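You operate a simulated robot arm through the tools that you are given. There is no shell and no other tool. Be economical: measure what you need, move in short steps, check, and stop when the job is done.

You are at the controls of a simulated two-armed robot. One attempt, no reset.

TASK
On the cover of the ironing board, fold the bath towel in half.

Only the result counts: the job must be done as asked and must still hold three seconds after the hand-in. Knocking over, shifting, dropping, spilling or breaking anything else fails it. A push-on lid holds only when it is set on centred and level and pressed home; a screw cap is set on level and turned clockwise until tight. Flat cloth is picked up by pressing the open fingertips on it (5 to 10 N) and closing them slowly along it; thin cloth reads only 2 to 8 mm in the jaws.

THE ROBOT
Two 7-joint arms with two-finger parallel grippers on one trunk, on a base that drives. Base frame: it is fixed to the floor where the robot stands at the start and does not move with it; the origin is under the middle of the robot, x ahead of it, y to its left, z up. Lengths are in cm, angles in degrees, forces in N, time in s.
The left shoulder is at the start at [7, 16.3, 107], the right one opposite. Places, roughly: ironing board [50, 0, 80]. Payload 3.43 kg a hand.
The TCP of each hand is the grasp point between the finger pads, 3.4 cm short of the fingertips. In the tool frame z runs along the fingers and y along their closing line. The gripper opens to 12.8 cm. The fingers are 2.4 cm wide and 1.2 cm thick; the gripper's body (4.8 by 13 cm) begins 9.6 cm behind the TCP.
Orientation is told as [roll, pitch, yaw] about the base's x, y, z axes, in that order, counted from this pose: with the fingers straight down and closing along the base's y, the tool's x points along the base's -x, its y along +y and its z along -z.

THE INTERFACE
- The arms move only by the tool nudge_tool. It takes "left_series", "right_series" or both (then of equal length, played together; a hand with none holds still); each is a list of rows, each a list of 7 numbers: the shift along the tool's x, y, z in units of 20 mm (1.0 is 20 mm), then the turn, a rotation vector about the tool's x, y, z in units of 4 degrees (1.0 is 4 degrees), then the finger opening in cm, from 0 to 12.8. In form: [[x, y, z, rx, ry, rz, gripper], ...]. A call has 1 to 8 rows; each row shifts and turns the commanded pose from where the row before left it, along the tool's axes as they then stand. A call with a number of a shift or a turn outside -1 to 1 is refused whole. Each row takes 0.2 s and may step no farther than 5 cm and 8.6 degrees from the row before; otherwise, or with a gripper value out of range, the whole call is refused. A pose out of reach is approached as far as the arm can. The call stops where the force on the tool passes 40 N (or 10 N more than at its start, if that is more) or the arm is blocked; 0.2 s more then pass. Each finger travels about 15.3 cm/s and halts on what it meets, pressing with about 36 N; the grip force reading is that of the motor and also rises with nothing between the fingers. The clock runs only during rows and for 0.2 s after the last one: add rows that do not move to give the fingers time. The reply holds the time, the measured pose of the TCP, the force on the tool along the base axes, the opening and the grip force, in the units named above and with some noise.
- Cameras (640 x 400 px; columns grow to the right, rows downward): "scene" is now at [13.03, 0.62, 127.97]; the picture's right is [0.07, -1.00, 0.00], its down [-0.73, -0.05, -0.68] and it looks along [0.67, 0.05, -0.74] (base axes); focal length 274 px, centre (320, 200). "left" rides on the left gripper at [7.6, 1.1, -16] in its tool frame; the picture's right is [-0.15, 0.99, 0.00], its down [-0.88, -0.13, -0.46] and it looks along [-0.45, -0.07, 0.89] (tool axes); focal length 234 px, centre (320, 200). "right" rides on the right gripper at [7.6, -1.1, -16] in its tool frame; the picture's right is [0.15, 0.99, 0.00], its down [-0.88, 0.13, -0.46] and it looks along [-0.45, 0.07, 0.89] (tool axes); focal length 234 px, centre (320, 200). There is no depth. A picture from a camera that has moved, and an enlarged one, comes with that camera's place and axes in the base frame and with its lens.
- snapshot(camera): a new picture of that camera. The clock stands still meanwhile.
- lift_body(by): slides the trunk up (or, below 0, down) by that many cm; the arms and the scene camera ride with it, the base frame stays. It gives what a move gives, with no picture.
- drive_base(legs): drives the robot by 1 to 6 legs, each [ahead, left, turn to the left] in cm, cm and degrees, along the robot's own axes; the way and the turn of a leg run together, so that a leg with both is an arc; at most 150 cm and 180 degrees a leg. The arms and the cameras ride along, it lands a little off, and it stops where it bumps. It gives what a move gives.
- aim_head(pan, tilt): turns the head with the scene camera to pan (to the left, within 86 degrees either way) and tilt (down, from -29 to 69), counted from straight ahead of the robot. It gives what a move gives.
- enlarge(camera, box): a new picture of the part [left, top, right, bottom] of that camera's present view, enlarged. The clock stands still meanwhile.
- job_done(): hands the job in; it is judged then, once.

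Go step by step. Nothing tells you exact positions but the pictures and the camera data: compare them with the known pose of the tool, close in by small moves and look again before you grip or let go. The budget is 120 turns and 100 pictures, counting those below and the enlarged ones. Unless the task says otherwise, let go and move clear before handing in, and close with one line.

The tools are called after ">>>" as name(argument=value, ...) on one line, values as JSON. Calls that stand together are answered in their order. nudge_tool: Moves the arms, as the interface text tells. Its arguments: {"type":"object","properties":{"left_series":{"type":"array","items":{"type":"array","items":{"type":"number"}}},"right_series":{"type":"array","items":{"type":"array","items":{"type":"number"}}}},"required":[]} The other tools are called the same way: lift_body (by) slides the trunk up or down; drive_base (legs) drives the base; aim_head (pan, tilt) turns the head that bears the scene camera; snapshot (camera) takes a picture; enlarge (camera, box) takes an enlarged picture of a part of a camera's view; job_done () hands the job in.

At the start:

```text
time_s: 0.0
left_eef_pos: [54.41, 19.21, 92.57]
left_orientation: [0.0, 0.0, -0.1]
left_ft_force: [-0.1, -0.4, 0.7]
left_finger_gap: 12.82
left_grip_force: 0.0
right_eef_pos: [47.33, -21.64, 96.1]
right_orientation: [0.0, 0.0, 0.0]
right_ft_force: [-0.4, 0.6, 0.9]
right_finger_gap: 12.8
right_grip_force: 0.0
trunk travel left (down, up): [-55.0, 39.0]
robot x, y, heading: [-0.22, -0.4, 0.2]
head pan, tilt: [4.2, 47.4]
```

scene: 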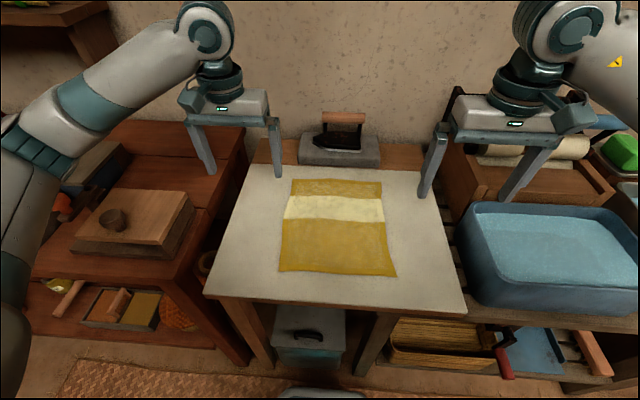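
right: 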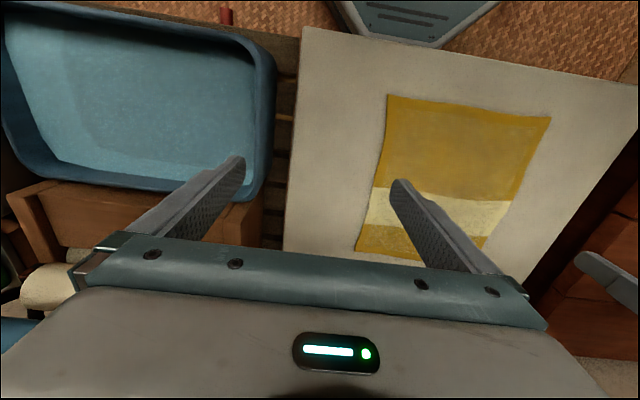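
left: 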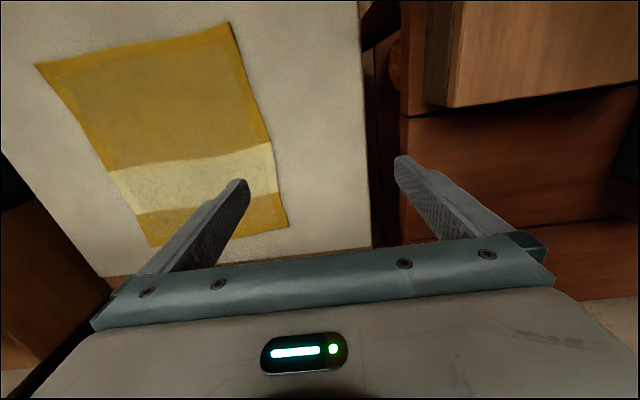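

I take the towel to lie flat at about z = 77, with its near corners at about [39.5, 11] and [39.5, -12.8] and its far edge at x ≈ 66.7. I'll back the base up a little so the near edge is comfortably within reach, then look again.

>>> drive_base(legs=[[-8, 0, 0]])

>>> snapshot(camera="scene")

```text
time_s: 1.1
left_eef_pos: [46.45, 19.22, 92.8]
left_orientation: [-0.1, 0.0, -0.1]
left_ft_force: [0.0, 0.4, 0.4]
left_finger_gap: 12.81
left_grip_force: 0.0
right_eef_pos: [39.39, -21.61, 96.21]
right_orientation: [-0.1, 0.0, 0.0]
right_ft_force: [-0.3, 0.4, -0.2]
right_finger_gap: 12.79
right_grip_force: 0.0
trunk travel left (down, up): [-55.0, 39.0]
robot x, y, heading: [-7.93, -0.32, -0.3]
head pan, tilt: [4.2, 47.4]
```

```text
96 pictures are left
camera scene: at [4.95, 0.61, 127.98], right [0.07, -1.0, 0.0], down [-0.73, -0.05, -0.68], along [0.68, 0.05, -0.74], focal length 274 px, centre (320, 200)
```

scene: 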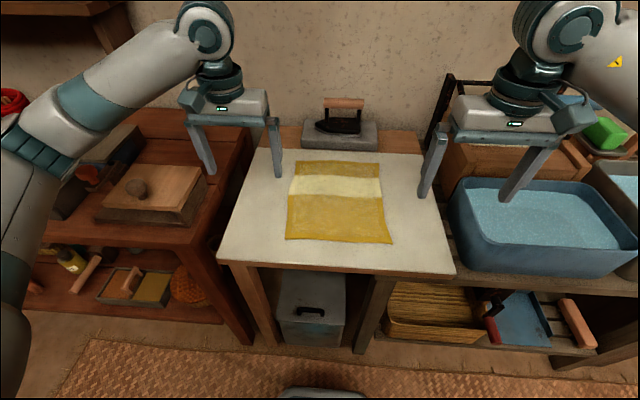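

The towel's position is confirmed. I'll now turn both grippers 90 degrees so they close along x, across the near edge, with the cameras facing outward.

>>> nudge_tool(left_series=[[0, 0, 0, 0, 0, 1, 5], [0, 0, 0, 0, 0, 1, 5], [0, 0, 0, 0, 0, 1, 5], [0, 0, 0, 0, 0, 1, 5], [0, 0, 0, 0, 0, 1, 5], [0, 0, 0, 0, 0, 1, 5], [0, 0, 0, 0, 0, 1, 5], [0, 0, 0, 0, 0, 1, 5]], right_series=[[0, 0, 0, 0, 0, -1, 5], [0, 0, 0, 0, 0, -1, 5], [0, 0, 0, 0, 0, -1, 5], [0, 0, 0, 0, 0, -1, 5], [0, 0, 0, 0, 0, -1, 5], [0, 0, 0, 0, 0, -1, 5], [0, 0, 0, 0, 0, -1, 5], [0, 0, 0, 0, 0, -1, 5]])

>>> nudge_tool(left_series=[[0, 0, 0, 0, 0, 1, 5], [0, 0, 0, 0, 0, 1, 5], [0, 0, 0, 0, 0, 1, 5], [0, 0, 0, 0, 0, 1, 5], [0, 0, 0, 0, 0, 1, 5], [0, 0, 0, 0, 0, 1, 5], [0, 0, 0, 0, 0, 1, 5], [0, 0, 0, 0, 0, 1, 5]], right_series=[[0, 0, 0, 0, 0, -1, 5], [0, 0, 0, 0, 0, -1, 5], [0, 0, 0, 0, 0, -1, 5], [0, 0, 0, 0, 0, -1, 5], [0, 0, 0, 0, 0, -1, 5], [0, 0, 0, 0, 0, -1, 5], [0, 0, 0, 0, 0, -1, 5], [0, 0, 0, 0, 0, -1, 5]])

>>> nudge_tool(left_series=[[0, 0, 0, 0, 0, 1, 5], [0, 0, 0, 0, 0, 1, 5], [0, 0, 0, 0, 0, 1, 5], [0, 0, 0, 0, 0, 1, 5], [0, 0, 0, 0, 0, 1, 5], [0, 0, 0, 0, 0, 1, 5], [0, 0, 0, 0, 0, 0.5, 5]], right_series=[[0, 0, 0, 0, 0, -1, 5], [0, 0, 0, 0, 0, -1, 5], [0, 0, 0, 0, 0, -1, 5], [0, 0, 0, 0, 0, -1, 5], [0, 0, 0, 0, 0, -1, 5], [0, 0, 0, 0, 0, -1, 5], [0, 0, 0, 0, 0, -0.5, 5]])

>>> snapshot(camera="scene")

```text
time_s: 2.9
left_eef_pos: [46.53, 19.14, 92.59]
left_orientation: [0.1, 0.1, -32.1]
left_ft_force: [0.1, -0.5, 0.5]
left_finger_gap: 5.01
left_grip_force: 0.0
right_eef_pos: [39.36, -21.64, 96.14]
right_orientation: [0.0, 0.1, 32.0]
right_ft_force: [-1.0, 0.6, 0.1]
right_finger_gap: 5.0
right_grip_force: 0.0
trunk travel left (down, up): [-55.0, 39.0]
robot x, y, heading: [-8.08, -0.28, -0.0]
head pan, tilt: [4.2, 47.4]
```

```text
time_s: 4.7
left_eef_pos: [46.45, 19.1, 92.67]
left_orientation: [0.0, -0.1, -63.9]
left_ft_force: [-0.6, -0.1, 1.0]
left_finger_gap: 4.99
left_grip_force: 0.0
right_eef_pos: [39.4, -21.68, 96.12]
right_orientation: [0.0, 0.0, 63.9]
right_ft_force: [0.4, -0.1, 0.3]
right_finger_gap: 5.0
right_grip_force: 0.2
trunk travel left (down, up): [-55.0, 39.0]
robot x, y, heading: [-8.0, -0.15, -0.2]
head pan, tilt: [4.2, 47.4]
```

```text
time_s: 6.3
left_eef_pos: [46.45, 19.26, 92.63]
left_orientation: [-0.1, 0.0, -90.1]
left_ft_force: [-1.0, 0.0, 0.8]
left_finger_gap: 5.01
left_grip_force: 0.1
right_eef_pos: [34.02, -17.7, 96.43]
right_orientation: [0.0, 0.0, 89.8]
right_ft_force: [-0.3, 0.5, 0.1]
right_finger_gap: 5.02
right_grip_force: 0.1
right hand out of reach, approached as far as the arm can: row 3, 4, 5, 6, 7
trunk travel left (down, up): [-55.0, 39.0]
robot x, y, heading: [-7.84, 0.22, -0.2]
head pan, tilt: [4.2, 47.4]
```

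```text
95 pictures are left
camera scene: at [5.08, 0.61, 127.97], right [0.07, -1.0, 0.0], down [-0.73, -0.05, -0.68], along [0.67, 0.05, -0.74], focal length 274 px, centre (320, 200)
```

scene: 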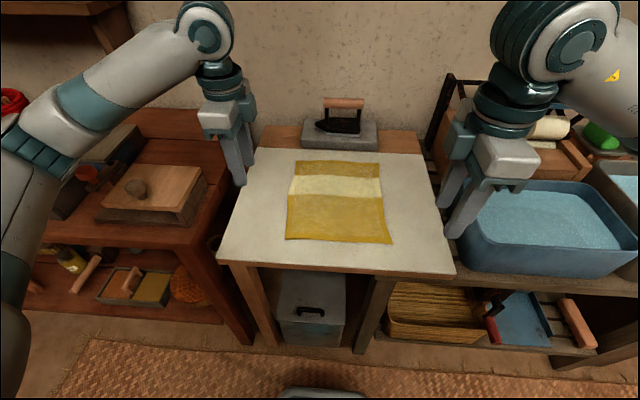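

The left hand turned cleanly, but the right hand was pushed off toward its reach limit. I'll bring both hands toward the near corners while staying high, and check where the right hand settles.

>>> nudge_tool(left_series=[[-0.9, -0.6, 0, 0, 0, 0, 5], [-0.9, -0.6, 0, 0, 0, 0, 5], [-0.9, -0.6, 0, 0, 0, 0, 5], [-0.9, -0.6, 0, 0, 0, 0, 5], [-0.9, -0.6, 0, 0, 0, 0, 5]], right_series=[[-0.7, -0.6, 0.5, 0, 0, 0, 5], [-0.7, -0.6, 0.5, 0, 0, 0, 5], [-0.7, -0.6, 0.5, 0, 0, 0, 5], [-0.7, -0.6, 0, 0, 0, 0, 5], [-0.5, -0.6, 0, 0, 0, 0, 5]])

```text
time_s: 7.5
left_eef_pos: [40.37, 10.15, 92.71]
left_orientation: [-0.1, 0.0, -90.0]
left_ft_force: [-0.8, -0.7, 0.4]
left_finger_gap: 5.0
left_grip_force: 0.0
right_eef_pos: [37.29, -11.39, 93.6]
right_orientation: [0.1, 0.0, 89.8]
right_ft_force: [-0.9, -0.9, 0.7]
right_finger_gap: 5.03
right_grip_force: 0.0
right hand out of reach, approached as far as the arm can: row 1, 2, 3, 4, 5
trunk travel left (down, up): [-55.0, 39.0]
robot x, y, heading: [-8.21, 0.32, 0.0]
head pan, tilt: [4.2, 47.4]
```

>>> nudge_tool(right_series=[[0, -1, 0, 0, 0, 0, 5], [0, -1, 0, 0, 0, 0, 5], [0, -1, 0, 0, 0, 0, 5], [0, -1, 0, 0, 0, 0, 5]])

>>> snapshot(camera="scene")

```text
time_s: 8.5
left_eef_pos: [40.41, 10.26, 92.66]
left_orientation: [-0.1, 0.0, -90.0]
left_ft_force: [-0.7, -0.8, 0.2]
left_finger_gap: 5.02
left_grip_force: 0.1
right_eef_pos: [37.25, -11.4, 93.74]
right_orientation: [0.0, 0.1, 89.9]
right_ft_force: [-0.1, 0.2, -0.6]
right_finger_gap: 5.0
right_grip_force: 0.0
right hand out of reach, approached as far as the arm can: row 1, 2, 3, 4
trunk travel left (down, up): [-55.0, 39.0]
robot x, y, heading: [-7.87, -0.11, -0.1]
head pan, tilt: [4.2, 47.4]
```

```text
94 pictures are left
camera scene: at [5.08, 0.61, 127.97], right [0.07, -1.0, 0.0], down [-0.73, -0.05, -0.68], along [0.67, 0.05, -0.74], focal length 274 px, centre (320, 200)
```

scene: 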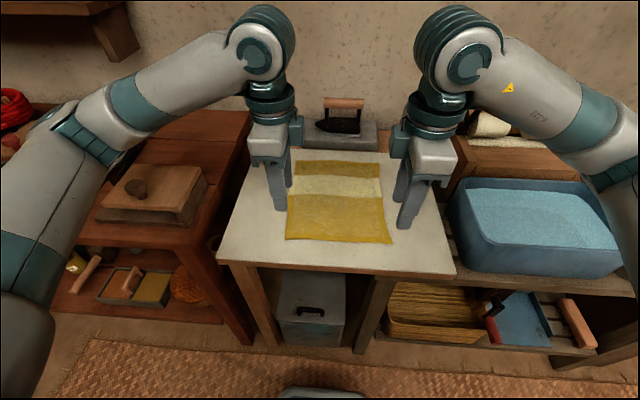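

The right wrist seems to be at a joint limit with this yaw. I'll check whether the left hand can reach the far edge in this orientation, and turn the right hand back the other way at the same time.

>>> nudge_tool(left_series=[[0, 1, 0, 0, 0, 0, 5], [0, 1, 0, 0, 0, 0, 5], [0, 1, 0, 0, 0, 0, 5], [0, 1, 0, 0, 0, 0, 5], [0, 1, 0, 0, 0, 0, 5], [0, 1, 0, 0, 0, 0, 5], [0, 1, 0, 0, 0, 0, 5], [0, 1, 0, 0, 0, 0, 5]], right_series=[[0, 0, 0, 0, 0, 1, 5], [0, 0, 0, 0, 0, 1, 5], [0, 0, 0, 0, 0, 1, 5], [0, 0, 0, 0, 0, 1, 5], [0, 0, 0, 0, 0, 1, 5], [0, 0, 0, 0, 0, 1, 5], [0, 0, 0, 0, 0, 1, 5], [0, 0, 0, 0, 0, 1, 5]])

>>> nudge_tool(left_series=[[0, 1, 0, 0, 0, 0, 5], [0, 1, 0, 0, 0, 0, 5], [0, 1, 0, 0, 0, 0, 5], [0, 1, 0, 0, 0, 0, 5], [0, 1, 0, 0, 0, 0, 5], [0, 0, 0, 0, 0, 0, 5], [0, 0, 0, 0, 0, 0, 5], [0, 0, 0, 0, 0, 0, 5]], right_series=[[0, 0, 0, 0, 0, 1, 5], [0, 0, 0, 0, 0, 1, 5], [0, 0, 0, 0, 0, 1, 5], [0, 0, 0, 0, 0, 1, 5], [0, 0, 0, 0, 0, 1, 5], [0, 0, 0, 0, 0, 1, 5], [0, 0, 0, 0, 0, 1, 5], [0, 0, 0, 0, 0, 1, 5]])

```text
time_s: 10.3
left_eef_pos: [56.69, 10.31, 92.55]
left_orientation: [-0.1, 0.1, -90.0]
left_ft_force: [0.3, 0.7, 0.1]
left_finger_gap: 4.99
left_grip_force: 0.2
right_eef_pos: [37.27, -11.34, 93.6]
right_orientation: [0.1, 0.0, 57.9]
right_ft_force: [0.1, -0.6, 0.5]
right_finger_gap: 4.99
right_grip_force: 0.0
trunk travel left (down, up): [-55.0, 39.0]
robot x, y, heading: [-7.95, -0.04, -0.1]
head pan, tilt: [4.2, 47.4]
```

```text
time_s: 12.1
left_eef_pos: [66.67, 10.29, 92.7]
left_orientation: [-0.1, 0.0, -89.9]
left_ft_force: [0.3, 0.6, -0.1]
left_finger_gap: 5.0
left_grip_force: 0.0
right_eef_pos: [37.31, -11.28, 93.68]
right_orientation: [0.0, 0.0, 25.9]
right_ft_force: [0.6, -0.2, 0.2]
right_finger_gap: 5.0
right_grip_force: 0.0
trunk travel left (down, up): [-55.0, 39.0]
robot x, y, heading: [-8.34, 0.25, -0.0]
head pan, tilt: [4.2, 47.4]
```

The left hand reaches the far edge without trouble. I'll keep turning the right hand to yaw -90, which puts its camera inward, and bring the left hand back.

>>> nudge_tool(left_series=[[0, -1, 0, 0, 0, 0, 5], [0, -1, 0, 0, 0, 0, 5], [0, -1, 0, 0, 0, 0, 5], [0, -1, 0, 0, 0, 0, 5], [0, -1, 0, 0, 0, 0, 5], [0, -1, 0, 0, 0, 0, 5], [0, -1, 0, 0, 0, 0, 5], [0, -1, 0, 0, 0, 0, 5]], right_series=[[0, 0, 0, 0, 0, 1, 5], [0, 0, 0, 0, 0, 1, 5], [0, 0, 0, 0, 0, 1, 5], [0, 0, 0, 0, 0, 1, 5], [0, 0, 0, 0, 0, 1, 5], [0, 0, 0, 0, 0, 1, 5], [0, 0, 0, 0, 0, 1, 5], [0, 0, 0, 0, 0, 1, 5]])

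>>> nudge_tool(left_series=[[0, -1, 0, 0, 0, 0, 5], [0, -1, 0, 0, 0, 0, 5], [0, -1, 0, 0, 0, 0, 5], [0, -1, 0, 0, 0, 0, 5], [0, -1, 0, 0, 0, 0, 5], [0, 0, 0, 0, 0, 0, 5], [0, 0, 0, 0, 0, 0, 5], [0, 0, 0, 0, 0, 0, 5]], right_series=[[0, 0, 0, 0, 0, 1, 5], [0, 0, 0, 0, 0, 1, 5], [0, 0, 0, 0, 0, 1, 5], [0, 0, 0, 0, 0, 1, 5], [0, 0, 0, 0, 0, 1, 5], [0, 0, 0, 0, 0, 1, 5], [0, 0, 0, 0, 0, 1, 5], [0, 0, 0, 0, 0, 1, 5]])

>>> nudge_tool(right_series=[[0, 0, 0, 0, 0, 1, 5], [0, 0, 0, 0, 0, 1, 5], [0, 0, 0, 0, 0, 1, 5], [0, 0, 0, 0, 0, 1, 5], [0, 0, 0, 0, 0, 1, 5], [0, 0, 0, 0, 0, 1, 5], [0, 0, 0, 0, 0, 1, 5], [0, 0, 0, 0, 0, 1, 5]])

>>> nudge_tool(right_series=[[0, 0, 0, 0, 0, 1, 5], [0, 0, 0, 0, 0, 1, 5], [0, 0, 0, 0, 0, 1, 5], [0, 0, 0, 0, 0, 1, 5], [0, 0, 0, 0, 0, 1, 5], [0, 0.5, 0, 0, 0, 0, 5], [0, 0.5, 0, 0, 0, 0, 5], [0, 0.5, 0, 0, 0, 0, 5]])

>>> snapshot(camera="scene")

```text
time_s: 13.9
left_eef_pos: [50.31, 10.21, 92.64]
left_orientation: [-0.1, 0.0, -89.9]
left_ft_force: [0.2, 0.3, -0.1]
left_finger_gap: 4.99
left_grip_force: 0.0
right_eef_pos: [37.26, -11.44, 93.72]
right_orientation: [0.1, 0.0, -6.1]
right_ft_force: [-0.1, -0.4, -0.2]
right_finger_gap: 5.02
right_grip_force: 0.0
trunk travel left (down, up): [-55.0, 39.0]
robot x, y, heading: [-7.91, -0.27, 0.1]
head pan, tilt: [4.2, 47.4]
```

```text
time_s: 15.7
left_eef_pos: [40.47, 10.12, 92.62]
left_orientation: [-0.2, 0.0, -90.0]
left_ft_force: [-0.2, 0.5, 0.2]
left_finger_gap: 5.01
left_grip_force: 0.1
right_eef_pos: [37.23, -11.39, 93.7]
right_orientation: [0.0, 0.1, -38.1]
right_ft_force: [-0.1, -0.2, 0.4]
right_finger_gap: 5.02
right_grip_force: 0.0
trunk travel left (down, up): [-55.0, 39.0]
robot x, y, heading: [-7.59, 0.18, -0.0]
head pan, tilt: [4.2, 47.4]
```

```text
time_s: 17.5
left_eef_pos: [40.5, 10.03, 92.62]
left_orientation: [0.0, 0.0, -90.0]
left_ft_force: [-0.1, 1.0, 1.3]
left_finger_gap: 4.98
left_grip_force: 0.1
right_eef_pos: [37.19, -11.31, 93.7]
right_orientation: [-0.1, 0.1, -70.2]
right_ft_force: [0.2, -0.2, 0.0]
right_finger_gap: 4.98
right_grip_force: 0.0
trunk travel left (down, up): [-55.0, 39.0]
robot x, y, heading: [-7.77, 0.11, 0.2]
head pan, tilt: [4.2, 47.4]
```

```text
time_s: 19.3
left_eef_pos: [40.64, 10.15, 92.55]
left_orientation: [-0.2, -0.1, -90.0]
left_ft_force: [0.0, -1.2, -0.1]
left_finger_gap: 4.97
left_grip_force: 0.1
right_eef_pos: [40.19, -11.39, 93.58]
right_orientation: [0.0, 0.0, -90.1]
right_ft_force: [0.0, -0.9, -0.5]
right_finger_gap: 5.01
right_grip_force: 0.0
trunk travel left (down, up): [-55.0, 39.0]
robot x, y, heading: [-8.1, 0.23, 0.2]
head pan, tilt: [4.2, 47.4]
```

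```text
93 pictures are left
camera scene: at [5.1, 0.61, 127.96], right [0.07, -1.0, 0.0], down [-0.73, -0.05, -0.68], along [0.67, 0.05, -0.74], focal length 274 px, centre (320, 200)
```

scene: 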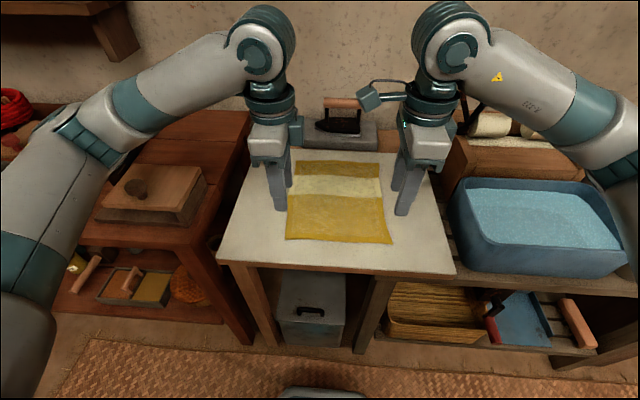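

Both hands now close along x above the near corners. I'll set the gap to 3 cm, centre each hand about 2.5 cm inside the near edge, and lower to just above the board.

>>> nudge_tool(left_series=[[-0.3, 0.7, 0.7, 0, 0, 0, 3], [0, 0, 0.9, 0, 0, 0, 3], [0, 0, 0.9, 0, 0, 0, 3], [0, 0, 0.9, 0, 0, 0, 3], [0, 0, 0.9, 0, 0, 0, 3], [0, 0, 0.4, 0, 0, 0, 3]], right_series=[[0, 0.6, 0.9, 0, 0, 0, 3], [0.1, 0.6, 0.9, 0, 0, 0, 3], [0, 0, 0.9, 0, 0, 0, 3], [0, 0, 0.9, 0, 0, 0, 3], [0, 0, 0.9, 0, 0, 0, 3], [0, 0, 0.7, 0, 0, 0, 3]])

>>> snapshot(camera="scene")

>>> snapshot(camera="left")

>>> snapshot(camera="right")

```text
time_s: 20.7
left_eef_pos: [41.97, 9.52, 83.22]
left_orientation: [-0.1, 0.1, -89.9]
left_ft_force: [-0.8, 0.7, -0.3]
left_finger_gap: 3.03
left_grip_force: 0.1
right_eef_pos: [42.65, -11.22, 83.18]
right_orientation: [0.0, 0.0, -90.2]
right_ft_force: [0.4, 0.4, -0.4]
right_finger_gap: 3.03
right_grip_force: 0.0
trunk travel left (down, up): [-55.0, 39.0]
robot x, y, heading: [-8.28, -0.23, -0.1]
head pan, tilt: [4.2, 47.4]
```

```text
92 pictures are left
camera scene: at [5.09, 0.61, 127.97], right [0.07, -1.0, 0.0], down [-0.73, -0.05, -0.68], along [0.67, 0.05, -0.74], focal length 274 px, centre (320, 200)
```

scene: 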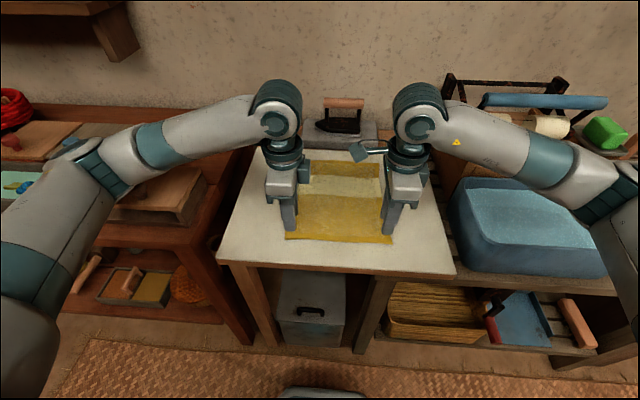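

```text
91 pictures are left
camera left: at [43.04, 17.18, 99.27], right [0.99, -0.15, 0.0], down [-0.13, -0.88, 0.46], along [-0.07, -0.45, -0.89], focal length 234 px, centre (320, 200)
```

left: 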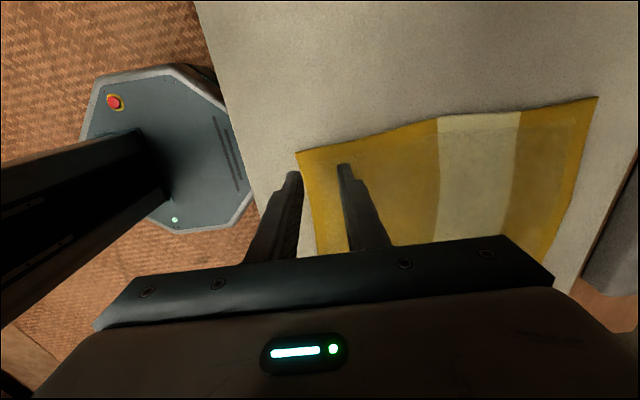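

```text
90 pictures are left
camera right: at [41.5, -3.61, 99.16], right [0.99, 0.15, 0.0], down [0.13, -0.88, 0.46], along [0.07, -0.45, -0.89], focal length 234 px, centre (320, 200)
```

right: 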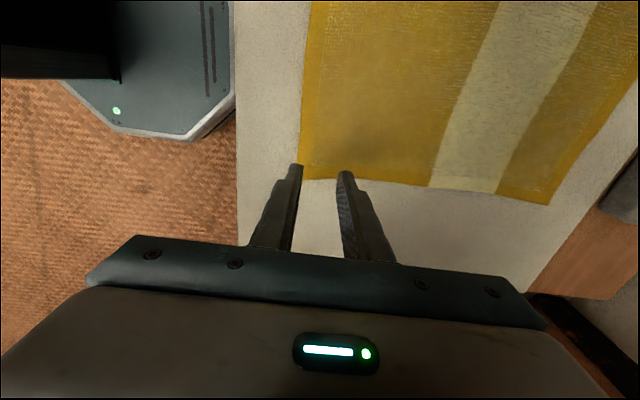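

The corner estimates agree across the cameras: the edge is at about x = 39.8 on the left and 40.6 on the right. I'll shift the right hand 0.5 cm and go down in small steps until there is contact.

>>> nudge_tool(left_series=[[0, 0.1, 0.5, 0, 0, 0, 3], [0, 0, 0.5, 0, 0, 0, 3], [0, 0, 0.1, 0, 0, 0, 3], [0, 0, 0, 0, 0, 0, 3]], right_series=[[0, 0.25, 0.5, 0, 0, 0, 3], [0, 0, 0.5, 0, 0, 0, 3], [0, 0, 0.1, 0, 0, 0, 3], [0, 0, 0, 0, 0, 0, 3]])

```text
time_s: 21.7
left_eef_pos: [42.79, 9.52, 82.13]
left_orientation: [1.2, 0.2, -89.9]
left_ft_force: [-0.2, 0.4, -1.0]
left_finger_gap: 2.97
left_grip_force: 0.1
right_eef_pos: [43.18, -11.35, 81.14]
right_orientation: [-0.1, 0.2, -90.1]
right_ft_force: [0.4, 0.5, 0.4]
right_finger_gap: 3.0
right_grip_force: 0.0
trunk travel left (down, up): [-55.0, 39.0]
robot x, y, heading: [-7.8, -0.18, -0.0]
head pan, tilt: [4.2, 47.4]
```

The left hand came up short (z 82.1, with a slight roll), while the right hand followed its command. I'll look for whatever is holding the left arm.

>>> aim_head(pan=45, tilt=45)

>>> snapshot(camera="scene")

```text
time_s: 22.7
left_eef_pos: [42.57, 9.42, 82.2]
left_orientation: [1.3, 0.3, -89.9]
left_ft_force: [-0.3, -0.1, -0.1]
left_finger_gap: 3.03
left_grip_force: 0.1
right_eef_pos: [43.05, -11.43, 81.06]
right_orientation: [0.0, 0.2, -90.0]
right_ft_force: [0.6, -0.1, 0.4]
right_finger_gap: 3.02
right_grip_force: 0.1
trunk travel left (down, up): [-55.0, 39.0]
robot x, y, heading: [-8.05, -0.33, -0.2]
head pan, tilt: [45.0, 45.0]
```

```text
89 pictures are left
camera scene: at [2.79, 5.41, 128.37], right [0.71, -0.71, 0.0], down [-0.5, -0.5, -0.71], along [0.5, 0.5, -0.71], focal length 274 px, centre (320, 200)
```

scene: 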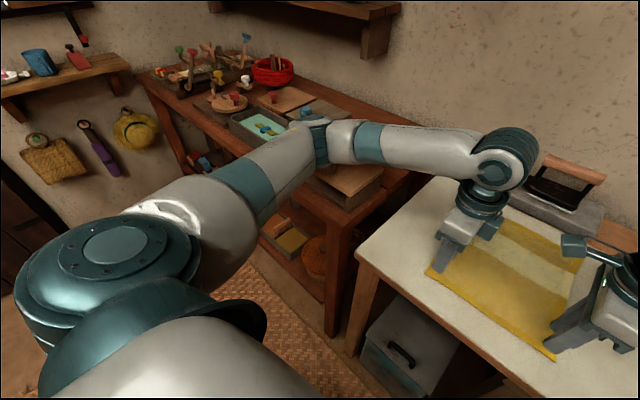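

The left elbow is hanging just above the wooden box on the side table and may be touching it. I'll raise the trunk so the elbows ride higher, then lower the hands again.

>>> lift_body(by=15)

>>> snapshot(camera="scene")

```text
time_s: 24.5
left_eef_pos: [42.09, 9.54, 96.04]
left_orientation: [-0.1, -0.1, -90.0]
left_ft_force: [0.7, 0.7, -0.3]
left_finger_gap: 2.98
left_grip_force: 0.1
right_eef_pos: [43.0, -11.23, 96.06]
right_orientation: [0.0, 0.0, -90.0]
right_ft_force: [-0.1, -0.1, 0.2]
right_finger_gap: 2.99
right_grip_force: 0.1
trunk travel left (down, up): [-70.0, 24.0]
robot x, y, heading: [-8.16, 0.02, -0.2]
head pan, tilt: [45.0, 45.0]
```

```text
88 pictures are left
camera scene: at [2.96, 5.78, 143.3], right [0.71, -0.71, 0.0], down [-0.5, -0.5, -0.71], along [0.5, 0.5, -0.71], focal length 274 px, centre (320, 200)
```

scene: 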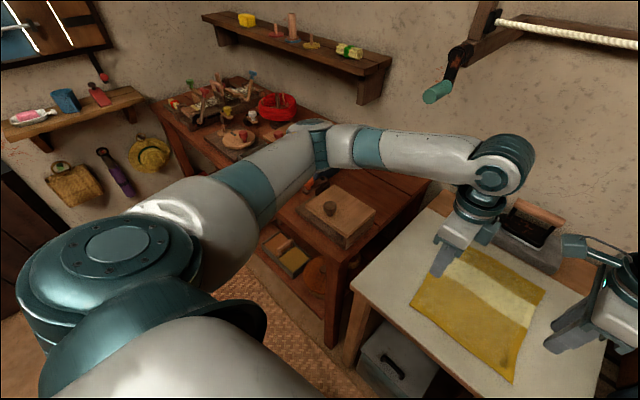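

The box still stands undisturbed, and the left hand now follows its command again. I'll lower the hands part of the way and check that the elbow clears.

>>> nudge_tool(left_series=[[0, 0, 1, 0, 0, 0, 3], [0, 0, 1, 0, 0, 0, 3], [0, 0, 1, 0, 0, 0, 3], [0, 0, 1, 0, 0, 0, 3], [0, 0, 1, 0, 0, 0, 3], [0, 0, 1, 0, 0, 0, 3]], right_series=[[0, 0, 1, 0, 0, 0, 3], [0, 0, 1, 0, 0, 0, 3], [0, 0, 1, 0, 0, 0, 3], [0, 0, 1, 0, 0, 0, 3], [0, 0, 1, 0, 0, 0, 3], [0, 0, 1, 0, 0, 0, 3]])

>>> snapshot(camera="scene")

```text
time_s: 25.9
left_eef_pos: [42.15, 9.52, 83.97]
left_orientation: [-0.1, 0.0, -90.0]
left_ft_force: [-0.3, -0.4, 0.4]
left_finger_gap: 2.98
left_grip_force: 0.0
right_eef_pos: [43.05, -11.09, 84.0]
right_orientation: [-0.1, 0.1, -89.9]
right_ft_force: [0.5, -0.7, -0.1]
right_finger_gap: 3.0
right_grip_force: 0.1
trunk travel left (down, up): [-70.0, 24.0]
robot x, y, heading: [-7.95, 0.38, 0.2]
head pan, tilt: [45.0, 45.0]
```

```text
87 pictures are left
camera scene: at [2.96, 5.77, 143.31], right [0.71, -0.71, 0.0], down [-0.5, -0.5, -0.71], along [0.5, 0.5, -0.71], focal length 274 px, centre (320, 200)
```

scene: 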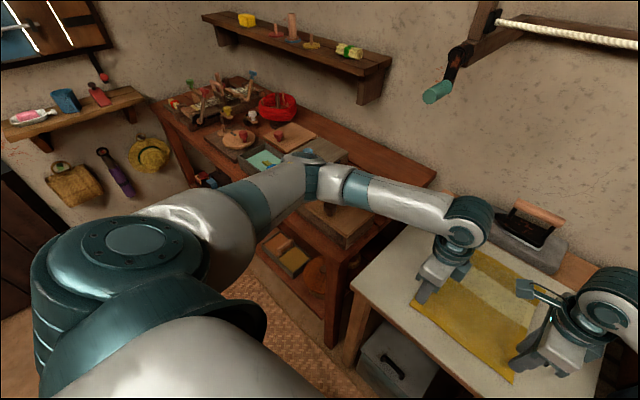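

The elbow is now roughly 8 cm higher than when it was held. I'll go on down in small steps to contact.

>>> nudge_tool(left_series=[[0, 0, 0.5, 0, 0, 0, 3], [0, 0, 0.5, 0, 0, 0, 3], [0, 0, 0.4, 0, 0, 0, 3], [0, 0, 0, 0, 0, 0, 3]], right_series=[[0, 0, 0.5, 0, 0, 0, 3], [0, 0, 0.5, 0, 0, 0, 3], [0, 0, 0.4, 0, 0, 0, 3], [0, 0, 0, 0, 0, 0, 3]])

>>> nudge_tool(left_series=[[0, 0, 0.15, 0, 0, 0, 3], [0, 0, 0, 0, 0, 0, 3]], right_series=[[0, 0, 0.15, 0, 0, 0, 3], [0, 0, 0, 0, 0, 0, 3]])

>>> snapshot(camera="scene")

```text
time_s: 26.9
left_eef_pos: [42.15, 9.44, 81.24]
left_orientation: [0.1, 0.0, -89.9]
left_ft_force: [0.5, 0.0, -0.4]
left_finger_gap: 3.01
left_grip_force: 0.1
right_eef_pos: [42.99, -11.2, 81.23]
right_orientation: [0.0, 0.0, -90.0]
right_ft_force: [-0.1, -0.6, -0.8]
right_finger_gap: 3.02
right_grip_force: 0.0
trunk travel left (down, up): [-70.0, 24.0]
robot x, y, heading: [-7.76, 0.1, -0.1]
head pan, tilt: [45.0, 45.0]
```

```text
time_s: 27.5
left_eef_pos: [41.97, 9.49, 80.97]
left_orientation: [-0.1, 0.0, -89.9]
left_ft_force: [0.0, -0.4, 0.5]
left_finger_gap: 3.0
left_grip_force: 0.0
right_eef_pos: [42.91, -11.06, 80.81]
right_orientation: [0.0, 0.1, -90.1]
right_ft_force: [-0.8, 0.1, 0.5]
right_finger_gap: 2.98
right_grip_force: 0.1
trunk travel left (down, up): [-70.0, 24.0]
robot x, y, heading: [-7.79, -0.09, 0.0]
head pan, tilt: [45.0, 45.0]
```

```text
86 pictures are left
camera scene: at [2.92, 5.77, 143.31], right [0.71, -0.71, 0.0], down [-0.5, -0.5, -0.71], along [0.5, 0.5, -0.71], focal length 274 px, centre (320, 200)
```

scene: 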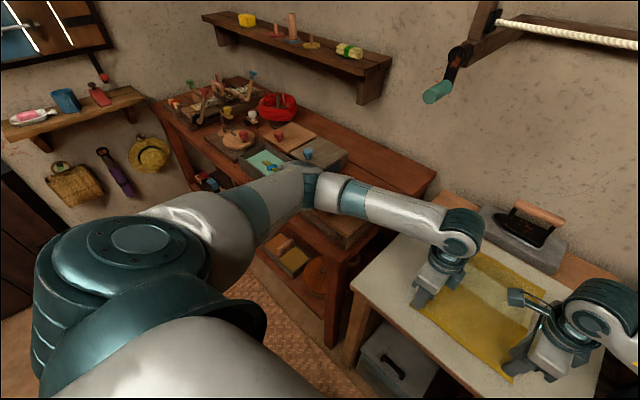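

No contact yet, and both hands are following. I'll continue in 2 mm steps.

>>> nudge_tool(left_series=[[0, 0, 0.1, 0, 0, 0, 3], [0, 0, 0.1, 0, 0, 0, 3]], right_series=[[0, 0, 0.1, 0, 0, 0, 3], [0, 0, 0.1, 0, 0, 0, 3]])

>>> nudge_tool(left_series=[[0, 0, 0.1, 0, 0, 0, 3], [0, 0, 0, 0, 0, 0, 3]], right_series=[[0, 0, 0.1, 0, 0, 0, 3], [0, 0, 0, 0, 0, 0, 3]])

```text
time_s: 28.1
left_eef_pos: [42.01, 9.66, 80.5]
left_orientation: [-0.1, 0.0, -90.0]
left_ft_force: [0.1, -0.1, 0.4]
left_finger_gap: 3.01
left_grip_force: 0.1
right_eef_pos: [43.14, -11.08, 80.55]
right_orientation: [0.0, 0.0, -90.0]
right_ft_force: [-0.1, 0.4, 0.5]
right_finger_gap: 2.98
right_grip_force: 0.0
trunk travel left (down, up): [-70.0, 24.0]
robot x, y, heading: [-7.82, 0.09, 0.2]
head pan, tilt: [45.0, 45.0]
```

```text
time_s: 28.7
left_eef_pos: [42.11, 9.62, 80.34]
left_orientation: [0.0, 0.0, -90.1]
left_ft_force: [0.5, -0.3, 0.3]
left_finger_gap: 3.01
left_grip_force: 0.1
right_eef_pos: [43.08, -11.13, 80.28]
right_orientation: [-0.1, -0.1, -90.0]
right_ft_force: [0.2, -0.7, -0.8]
right_finger_gap: 3.0
right_grip_force: 0.0
trunk travel left (down, up): [-70.0, 24.0]
robot x, y, heading: [-8.1, -0.17, 0.0]
head pan, tilt: [45.0, 45.0]
```

>>> nudge_tool(left_series=[[0, 0, 0.1, 0, 0, 0, 3], [0, 0, 0, 0, 0, 0, 3]], right_series=[[0, 0, 0.1, 0, 0, 0, 3], [0, 0, 0, 0, 0, 0, 3]])

>>> nudge_tool(left_series=[[0, 0, 0.1, 0, 0, 0, 3], [0, 0, 0, 0, 0, 0, 3]], right_series=[[0, 0, 0.1, 0, 0, 0, 3], [0, 0, 0, 0, 0, 0, 3]])

>>> snapshot(camera="left")

>>> snapshot(camera="right")

```text
time_s: 29.3
left_eef_pos: [42.18, 9.65, 80.12]
left_orientation: [0.0, 0.0, -90.0]
left_ft_force: [0.0, 0.4, -0.6]
left_finger_gap: 3.0
left_grip_force: 0.0
right_eef_pos: [43.16, -11.16, 80.05]
right_orientation: [0.0, 0.0, -90.1]
right_ft_force: [-0.3, 0.2, 0.3]
right_finger_gap: 3.01
right_grip_force: 0.0
trunk travel left (down, up): [-70.0, 24.0]
robot x, y, heading: [-7.71, -0.13, -0.2]
head pan, tilt: [45.0, 45.0]
```

```text
time_s: 29.9
left_eef_pos: [42.2, 9.58, 79.98]
left_orientation: [0.0, 0.0, -90.0]
left_ft_force: [1.3, -0.4, 0.2]
left_finger_gap: 3.0
left_grip_force: 0.0
right_eef_pos: [43.13, -11.05, 79.86]
right_orientation: [0.1, 0.0, -90.0]
right_ft_force: [-0.6, 0.6, 1.5]
right_finger_gap: 2.99
right_grip_force: 0.1
trunk travel left (down, up): [-70.0, 24.0]
robot x, y, heading: [-7.93, 0.11, 0.1]
head pan, tilt: [45.0, 45.0]
```

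```text
85 pictures are left
camera left: at [43.17, 17.19, 95.95], right [0.99, -0.15, 0.0], down [-0.13, -0.88, 0.46], along [-0.07, -0.45, -0.89], focal length 234 px, centre (320, 200)
```

left: 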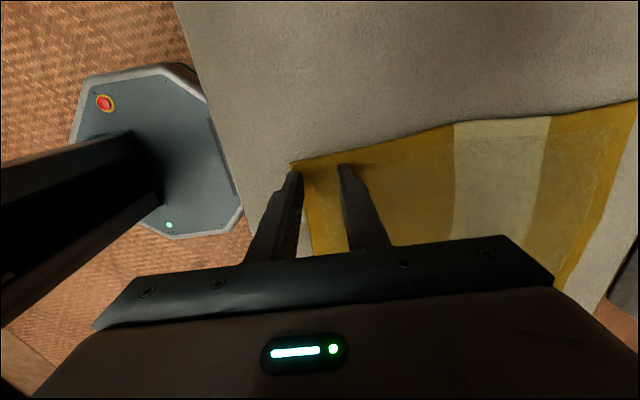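

```text
84 pictures are left
camera right: at [41.97, -3.63, 95.92], right [0.99, 0.15, 0.0], down [0.13, -0.88, 0.46], along [0.07, -0.45, -0.89], focal length 234 px, centre (320, 200)
```

right: 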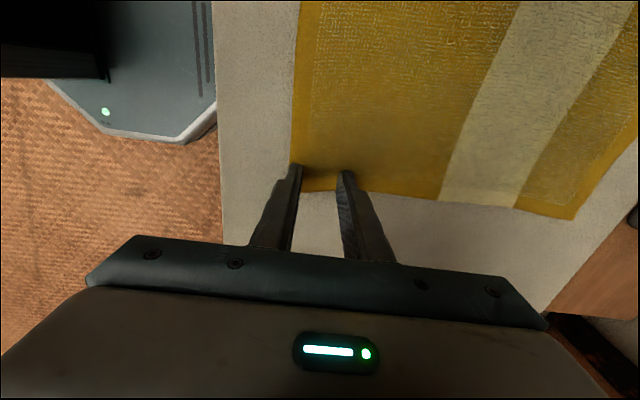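

The fingertips are just about on the cloth. I'll nudge the right hand 0.5 cm inward and the left hand 0.4 cm forward, then press until I read 5–10 N.

>>> nudge_tool(left_series=[[0, 0.2, -0.1, 0, 0, 0, 3], [0, 0, 0.2, 0, 0, 0, 3], [0, 0, 0, 0, 0, 0, 3]], right_series=[[0.25, 0, -0.1, 0, 0, 0, 3], [0, 0, 0.2, 0, 0, 0, 3], [0, 0, 0, 0, 0, 0, 3]])

>>> nudge_tool(left_series=[[0, 0, 0.1, 0, 0, 0, 3], [0, 0, 0, 0, 0, 0, 3]], right_series=[[0, 0, 0.1, 0, 0, 0, 3], [0, 0, 0, 0, 0, 0, 3]])

```text
time_s: 30.7
left_eef_pos: [42.34, 9.51, 79.79]
left_orientation: [0.0, 0.1, -90.0]
left_ft_force: [0.6, 0.3, 4.5]
left_finger_gap: 2.97
left_grip_force: 0.0
right_eef_pos: [43.07, -10.6, 79.74]
right_orientation: [0.0, 0.1, -90.1]
right_ft_force: [1.1, -1.1, 5.0]
right_finger_gap: 3.02
right_grip_force: 0.1
trunk travel left (down, up): [-70.0, 24.0]
robot x, y, heading: [-8.02, -0.18, -0.2]
head pan, tilt: [45.0, 45.0]
```

```text
time_s: 31.3
left_eef_pos: [42.6, 9.57, 79.63]
left_orientation: [0.1, 0.0, -90.0]
left_ft_force: [1.8, 1.5, 12.6]
left_finger_gap: 2.97
left_grip_force: 0.1
right_eef_pos: [43.12, -10.65, 79.79]
right_orientation: [0.2, 0.0, -90.0]
right_ft_force: [3.0, -1.8, 15.3]
right_finger_gap: 2.98
right_grip_force: 0.1
trunk travel left (down, up): [-70.0, 24.0]
robot x, y, heading: [-8.04, -0.23, -0.0]
head pan, tilt: [45.0, 45.0]
```

Contact is solid at 12–15 N, so I'll back off about 1 mm and then close the fingers slowly.

>>> nudge_tool(left_series=[[0, 0, -0.05, 0, 0, 0, 3], [0, 0, 0, 0, 0, 0, 2.7], [0, 0, 0, 0, 0, 0, 2.4], [0, 0, 0, 0, 0, 0, 2.1], [0, 0, 0, 0, 0, 0, 1.8], [0, 0, 0, 0, 0, 0, 1.5]], right_series=[[0, 0, -0.07, 0, 0, 0, 3], [0, 0, 0, 0, 0, 0, 2.7], [0, 0, 0, 0, 0, 0, 2.4], [0, 0, 0, 0, 0, 0, 2.1], [0, 0, 0, 0, 0, 0, 1.8], [0, 0, 0, 0, 0, 0, 1.5]])

>>> nudge_tool(left_series=[[0, 0, 0, 0, 0, 0, 1.2], [0, 0, 0, 0, 0, 0, 0.9], [0, 0, 0, 0, 0, 0, 0.6], [0, 0, 0, 0, 0, 0, 0.3], [0, 0, 0, 0, 0, 0, 0], [0, 0, 0, 0, 0, 0, 0]], right_series=[[0, 0, 0, 0, 0, 0, 1.2], [0, 0, 0, 0, 0, 0, 0.9], [0, 0, 0, 0, 0, 0, 0.6], [0, 0, 0, 0, 0, 0, 0.3], [0, 0, 0, 0, 0, 0, 0], [0, 0, 0, 0, 0, 0, 0]])

>>> snapshot(camera="left")

>>> snapshot(camera="right")

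```text
time_s: 32.7
left_eef_pos: [42.41, 9.7, 79.62]
left_orientation: [0.0, 0.0, -90.0]
left_ft_force: [-0.4, -1.4, 11.3]
left_finger_gap: 1.34
left_grip_force: 0.1
right_eef_pos: [43.01, -10.68, 79.76]
right_orientation: [0.0, 0.0, -90.0]
right_ft_force: [-0.8, 0.6, 8.4]
right_finger_gap: 1.39
right_grip_force: 0.1
trunk travel left (down, up): [-70.0, 24.0]
robot x, y, heading: [-7.71, 0.02, -0.0]
head pan, tilt: [45.0, 45.0]
```

```text
time_s: 34.1
left_eef_pos: [42.46, 9.59, 79.7]
left_orientation: [0.0, -0.1, -90.0]
left_ft_force: [0.2, -1.4, 10.6]
left_finger_gap: 0.41
left_grip_force: 35.3
right_eef_pos: [42.95, -10.66, 79.7]
right_orientation: [-0.1, 0.0, -90.0]
right_ft_force: [0.5, 0.8, 8.3]
right_finger_gap: 0.4
right_grip_force: 36.1
trunk travel left (down, up): [-70.0, 24.0]
robot x, y, heading: [-7.88, -0.1, 0.1]
head pan, tilt: [45.0, 45.0]
```

```text
83 pictures are left
camera left: at [43.47, 17.17, 95.74], right [0.99, -0.15, 0.0], down [-0.13, -0.88, 0.46], along [-0.07, -0.45, -0.89], focal length 234 px, centre (320, 200)
```

left: 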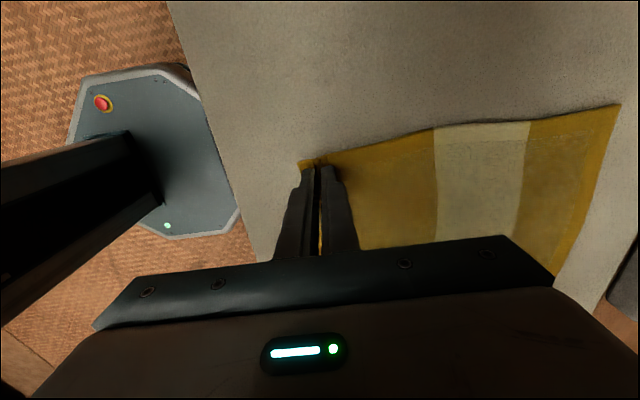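

```text
82 pictures are left
camera right: at [41.83, -3.14, 95.73], right [0.99, 0.15, 0.0], down [0.13, -0.88, 0.46], along [0.07, -0.45, -0.89], focal length 234 px, centre (320, 200)
```

right: 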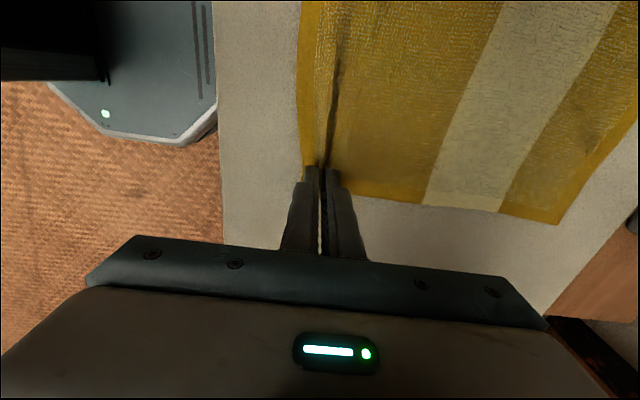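

Both jaws grip a ridge, but about 1.6 cm of loose edge lies outside it. That strip would end up folded back on top after the fold. I'll undo this slowly and pinch across the edge itself, with the outer finger on the bare cover.

>>> nudge_tool(left_series=[[0, 0, 0, 0, 0, 0, 0.8], [0, 0, 0, 0, 0, 0, 1.3], [0, 0, 0, 0, 0, 0, 1.8], [0, 0, 0, 0, 0, 0, 2.3], [0, 0, 0, 0, 0, 0, 2.8], [0, 0, 0, 0, 0, 0, 3.1]], right_series=[[0, 0, 0, 0, 0, 0, 0.8], [0, 0, 0, 0, 0, 0, 1.3], [0, 0, 0, 0, 0, 0, 1.8], [0, 0, 0, 0, 0, 0, 2.3], [0, 0, 0, 0, 0, 0, 2.8], [0, 0, 0, 0, 0, 0, 3.1]])

>>> nudge_tool(left_series=[[0, 0, -0.5, 0, 0, 0, 3], [0, 0, -1, 0, 0, 0, 3], [0, -0.5, 0, 0, 0, 0, 3], [0, -0.57, 0, 0, 0, 0, 3]], right_series=[[0, 0, -0.5, 0, 0, 0, 3], [0, 0, -1, 0, 0, 0, 3], [0, -0.5, 0, 0, 0, 0, 3], [0, -0.57, 0, 0, 0, 0, 3]])

>>> snapshot(camera="left")

>>> snapshot(camera="right")

```text
time_s: 35.5
left_eef_pos: [42.41, 9.69, 79.71]
left_orientation: [-0.1, -0.1, -90.1]
left_ft_force: [0.6, -0.6, 10.5]
left_finger_gap: 2.67
left_grip_force: 0.1
right_eef_pos: [43.0, -10.72, 79.87]
right_orientation: [0.0, 0.0, -90.0]
right_ft_force: [-0.2, 1.0, 8.2]
right_finger_gap: 2.8
right_grip_force: 0.1
trunk travel left (down, up): [-70.0, 24.0]
robot x, y, heading: [-7.85, 0.1, 0.0]
head pan, tilt: [45.0, 45.0]
```

```text
time_s: 36.5
left_eef_pos: [40.36, 9.58, 82.73]
left_orientation: [0.0, -0.1, -90.0]
left_ft_force: [-0.6, 0.6, -0.1]
left_finger_gap: 2.99
left_grip_force: 0.0
right_eef_pos: [40.94, -10.72, 82.57]
right_orientation: [0.0, 0.0, -90.1]
right_ft_force: [-0.6, 0.0, 0.4]
right_finger_gap: 3.0
right_grip_force: 0.1
trunk travel left (down, up): [-70.0, 24.0]
robot x, y, heading: [-8.14, -0.22, -0.2]
head pan, tilt: [45.0, 45.0]
```

```text
81 pictures are left
camera left: at [41.42, 17.15, 98.74], right [0.99, -0.15, 0.0], down [-0.13, -0.88, 0.46], along [-0.07, -0.45, -0.89], focal length 234 px, centre (320, 200)
```

left: 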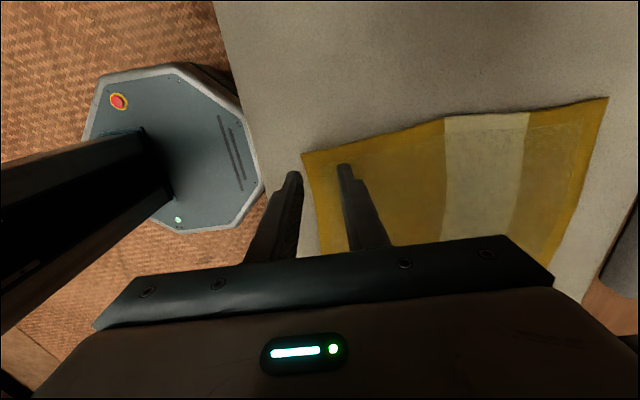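

```text
80 pictures are left
camera right: at [39.71, -3.12, 98.63], right [0.99, 0.15, 0.0], down [0.13, -0.88, 0.46], along [0.07, -0.45, -0.89], focal length 234 px, centre (320, 200)
```

right: 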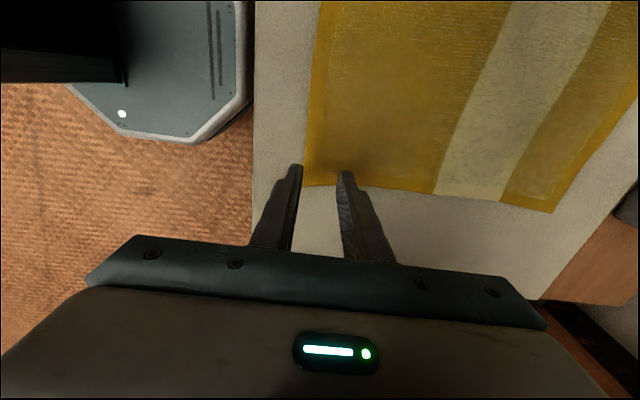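

The cloth relaxed flat, with its near edge now at x ≈ 38.8 on the left and 39.6 on the right, and the far edge at about 66. I'll centre on the edge plus 0.5 cm and press again.

>>> nudge_tool(left_series=[[0, -0.52, 0.5, 0, 0, 0, 3], [0, 0, 0.6, 0, 0, 0, 3], [0, 0, 0.25, 0, 0, 0, 3], [0, 0, 0.1, 0, 0, 0, 3], [0, 0, 0, 0, 0, 0, 3]], right_series=[[0, -0.42, 0.5, 0, 0, 0, 3], [0, 0, 0.6, 0, 0, 0, 3], [0, 0, 0.2, 0, 0, 0, 3], [0, 0, 0.1, 0, 0, 0, 3], [0, 0, 0, 0, 0, 0, 3]])

```text
time_s: 37.7
left_eef_pos: [39.28, 9.57, 79.83]
left_orientation: [0.0, -0.1, -90.0]
left_ft_force: [0.4, -0.1, 2.7]
left_finger_gap: 3.0
left_grip_force: 0.1
right_eef_pos: [40.03, -10.62, 79.86]
right_orientation: [0.0, 0.0, -90.0]
right_ft_force: [-0.3, -1.0, -0.9]
right_finger_gap: 2.99
right_grip_force: 0.0
trunk travel left (down, up): [-70.0, 24.0]
robot x, y, heading: [-7.91, -0.23, 0.1]
head pan, tilt: [45.0, 45.0]
```

>>> nudge_tool(left_series=[[0, 0, 0.07, 0, 0, 0, 3], [0, 0, 0, 0, 0, 0, 3]], right_series=[[0, 0, 0.12, 0, 0, 0, 3], [0, 0, 0, 0, 0, 0, 3]])

>>> snapshot(camera="left")

>>> snapshot(camera="right")

```text
time_s: 38.3
left_eef_pos: [39.32, 9.51, 79.68]
left_orientation: [0.0, 0.0, -90.0]
left_ft_force: [1.4, 2.3, 8.2]
left_finger_gap: 3.07
left_grip_force: 0.2
right_eef_pos: [39.97, -10.62, 79.58]
right_orientation: [0.1, 0.0, -90.0]
right_ft_force: [1.0, -1.3, 6.6]
right_finger_gap: 3.04
right_grip_force: 0.5
trunk travel left (down, up): [-70.0, 24.0]
robot x, y, heading: [-7.85, -0.09, -0.1]
head pan, tilt: [45.0, 45.0]
```

```text
79 pictures are left
camera left: at [40.37, 17.14, 95.72], right [0.99, -0.15, 0.0], down [-0.13, -0.88, 0.46], along [-0.07, -0.45, -0.89], focal length 234 px, centre (320, 200)
```

left: 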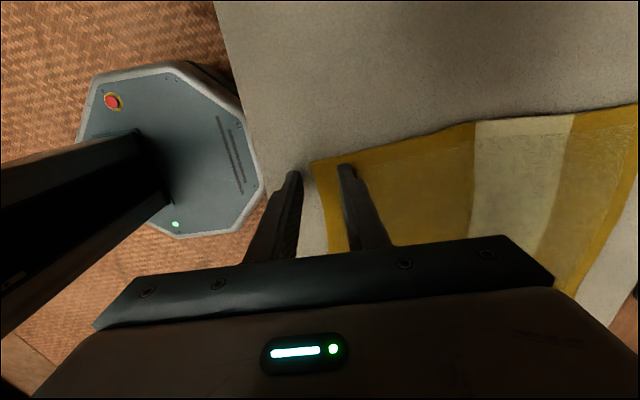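

```text
78 pictures are left
camera right: at [38.92, -3.12, 95.71], right [0.99, 0.15, 0.0], down [0.13, -0.88, 0.46], along [0.07, -0.45, -0.89], focal length 234 px, centre (320, 200)
```

right: 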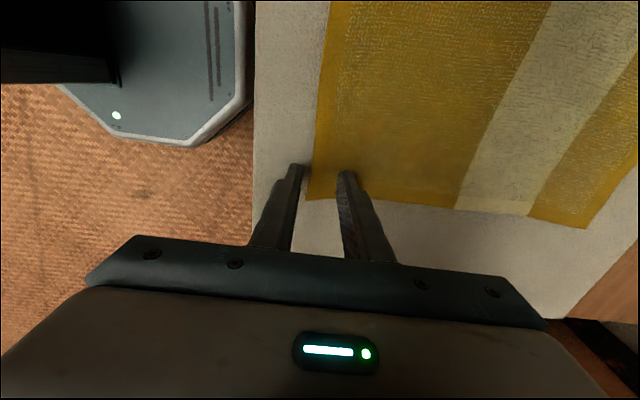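

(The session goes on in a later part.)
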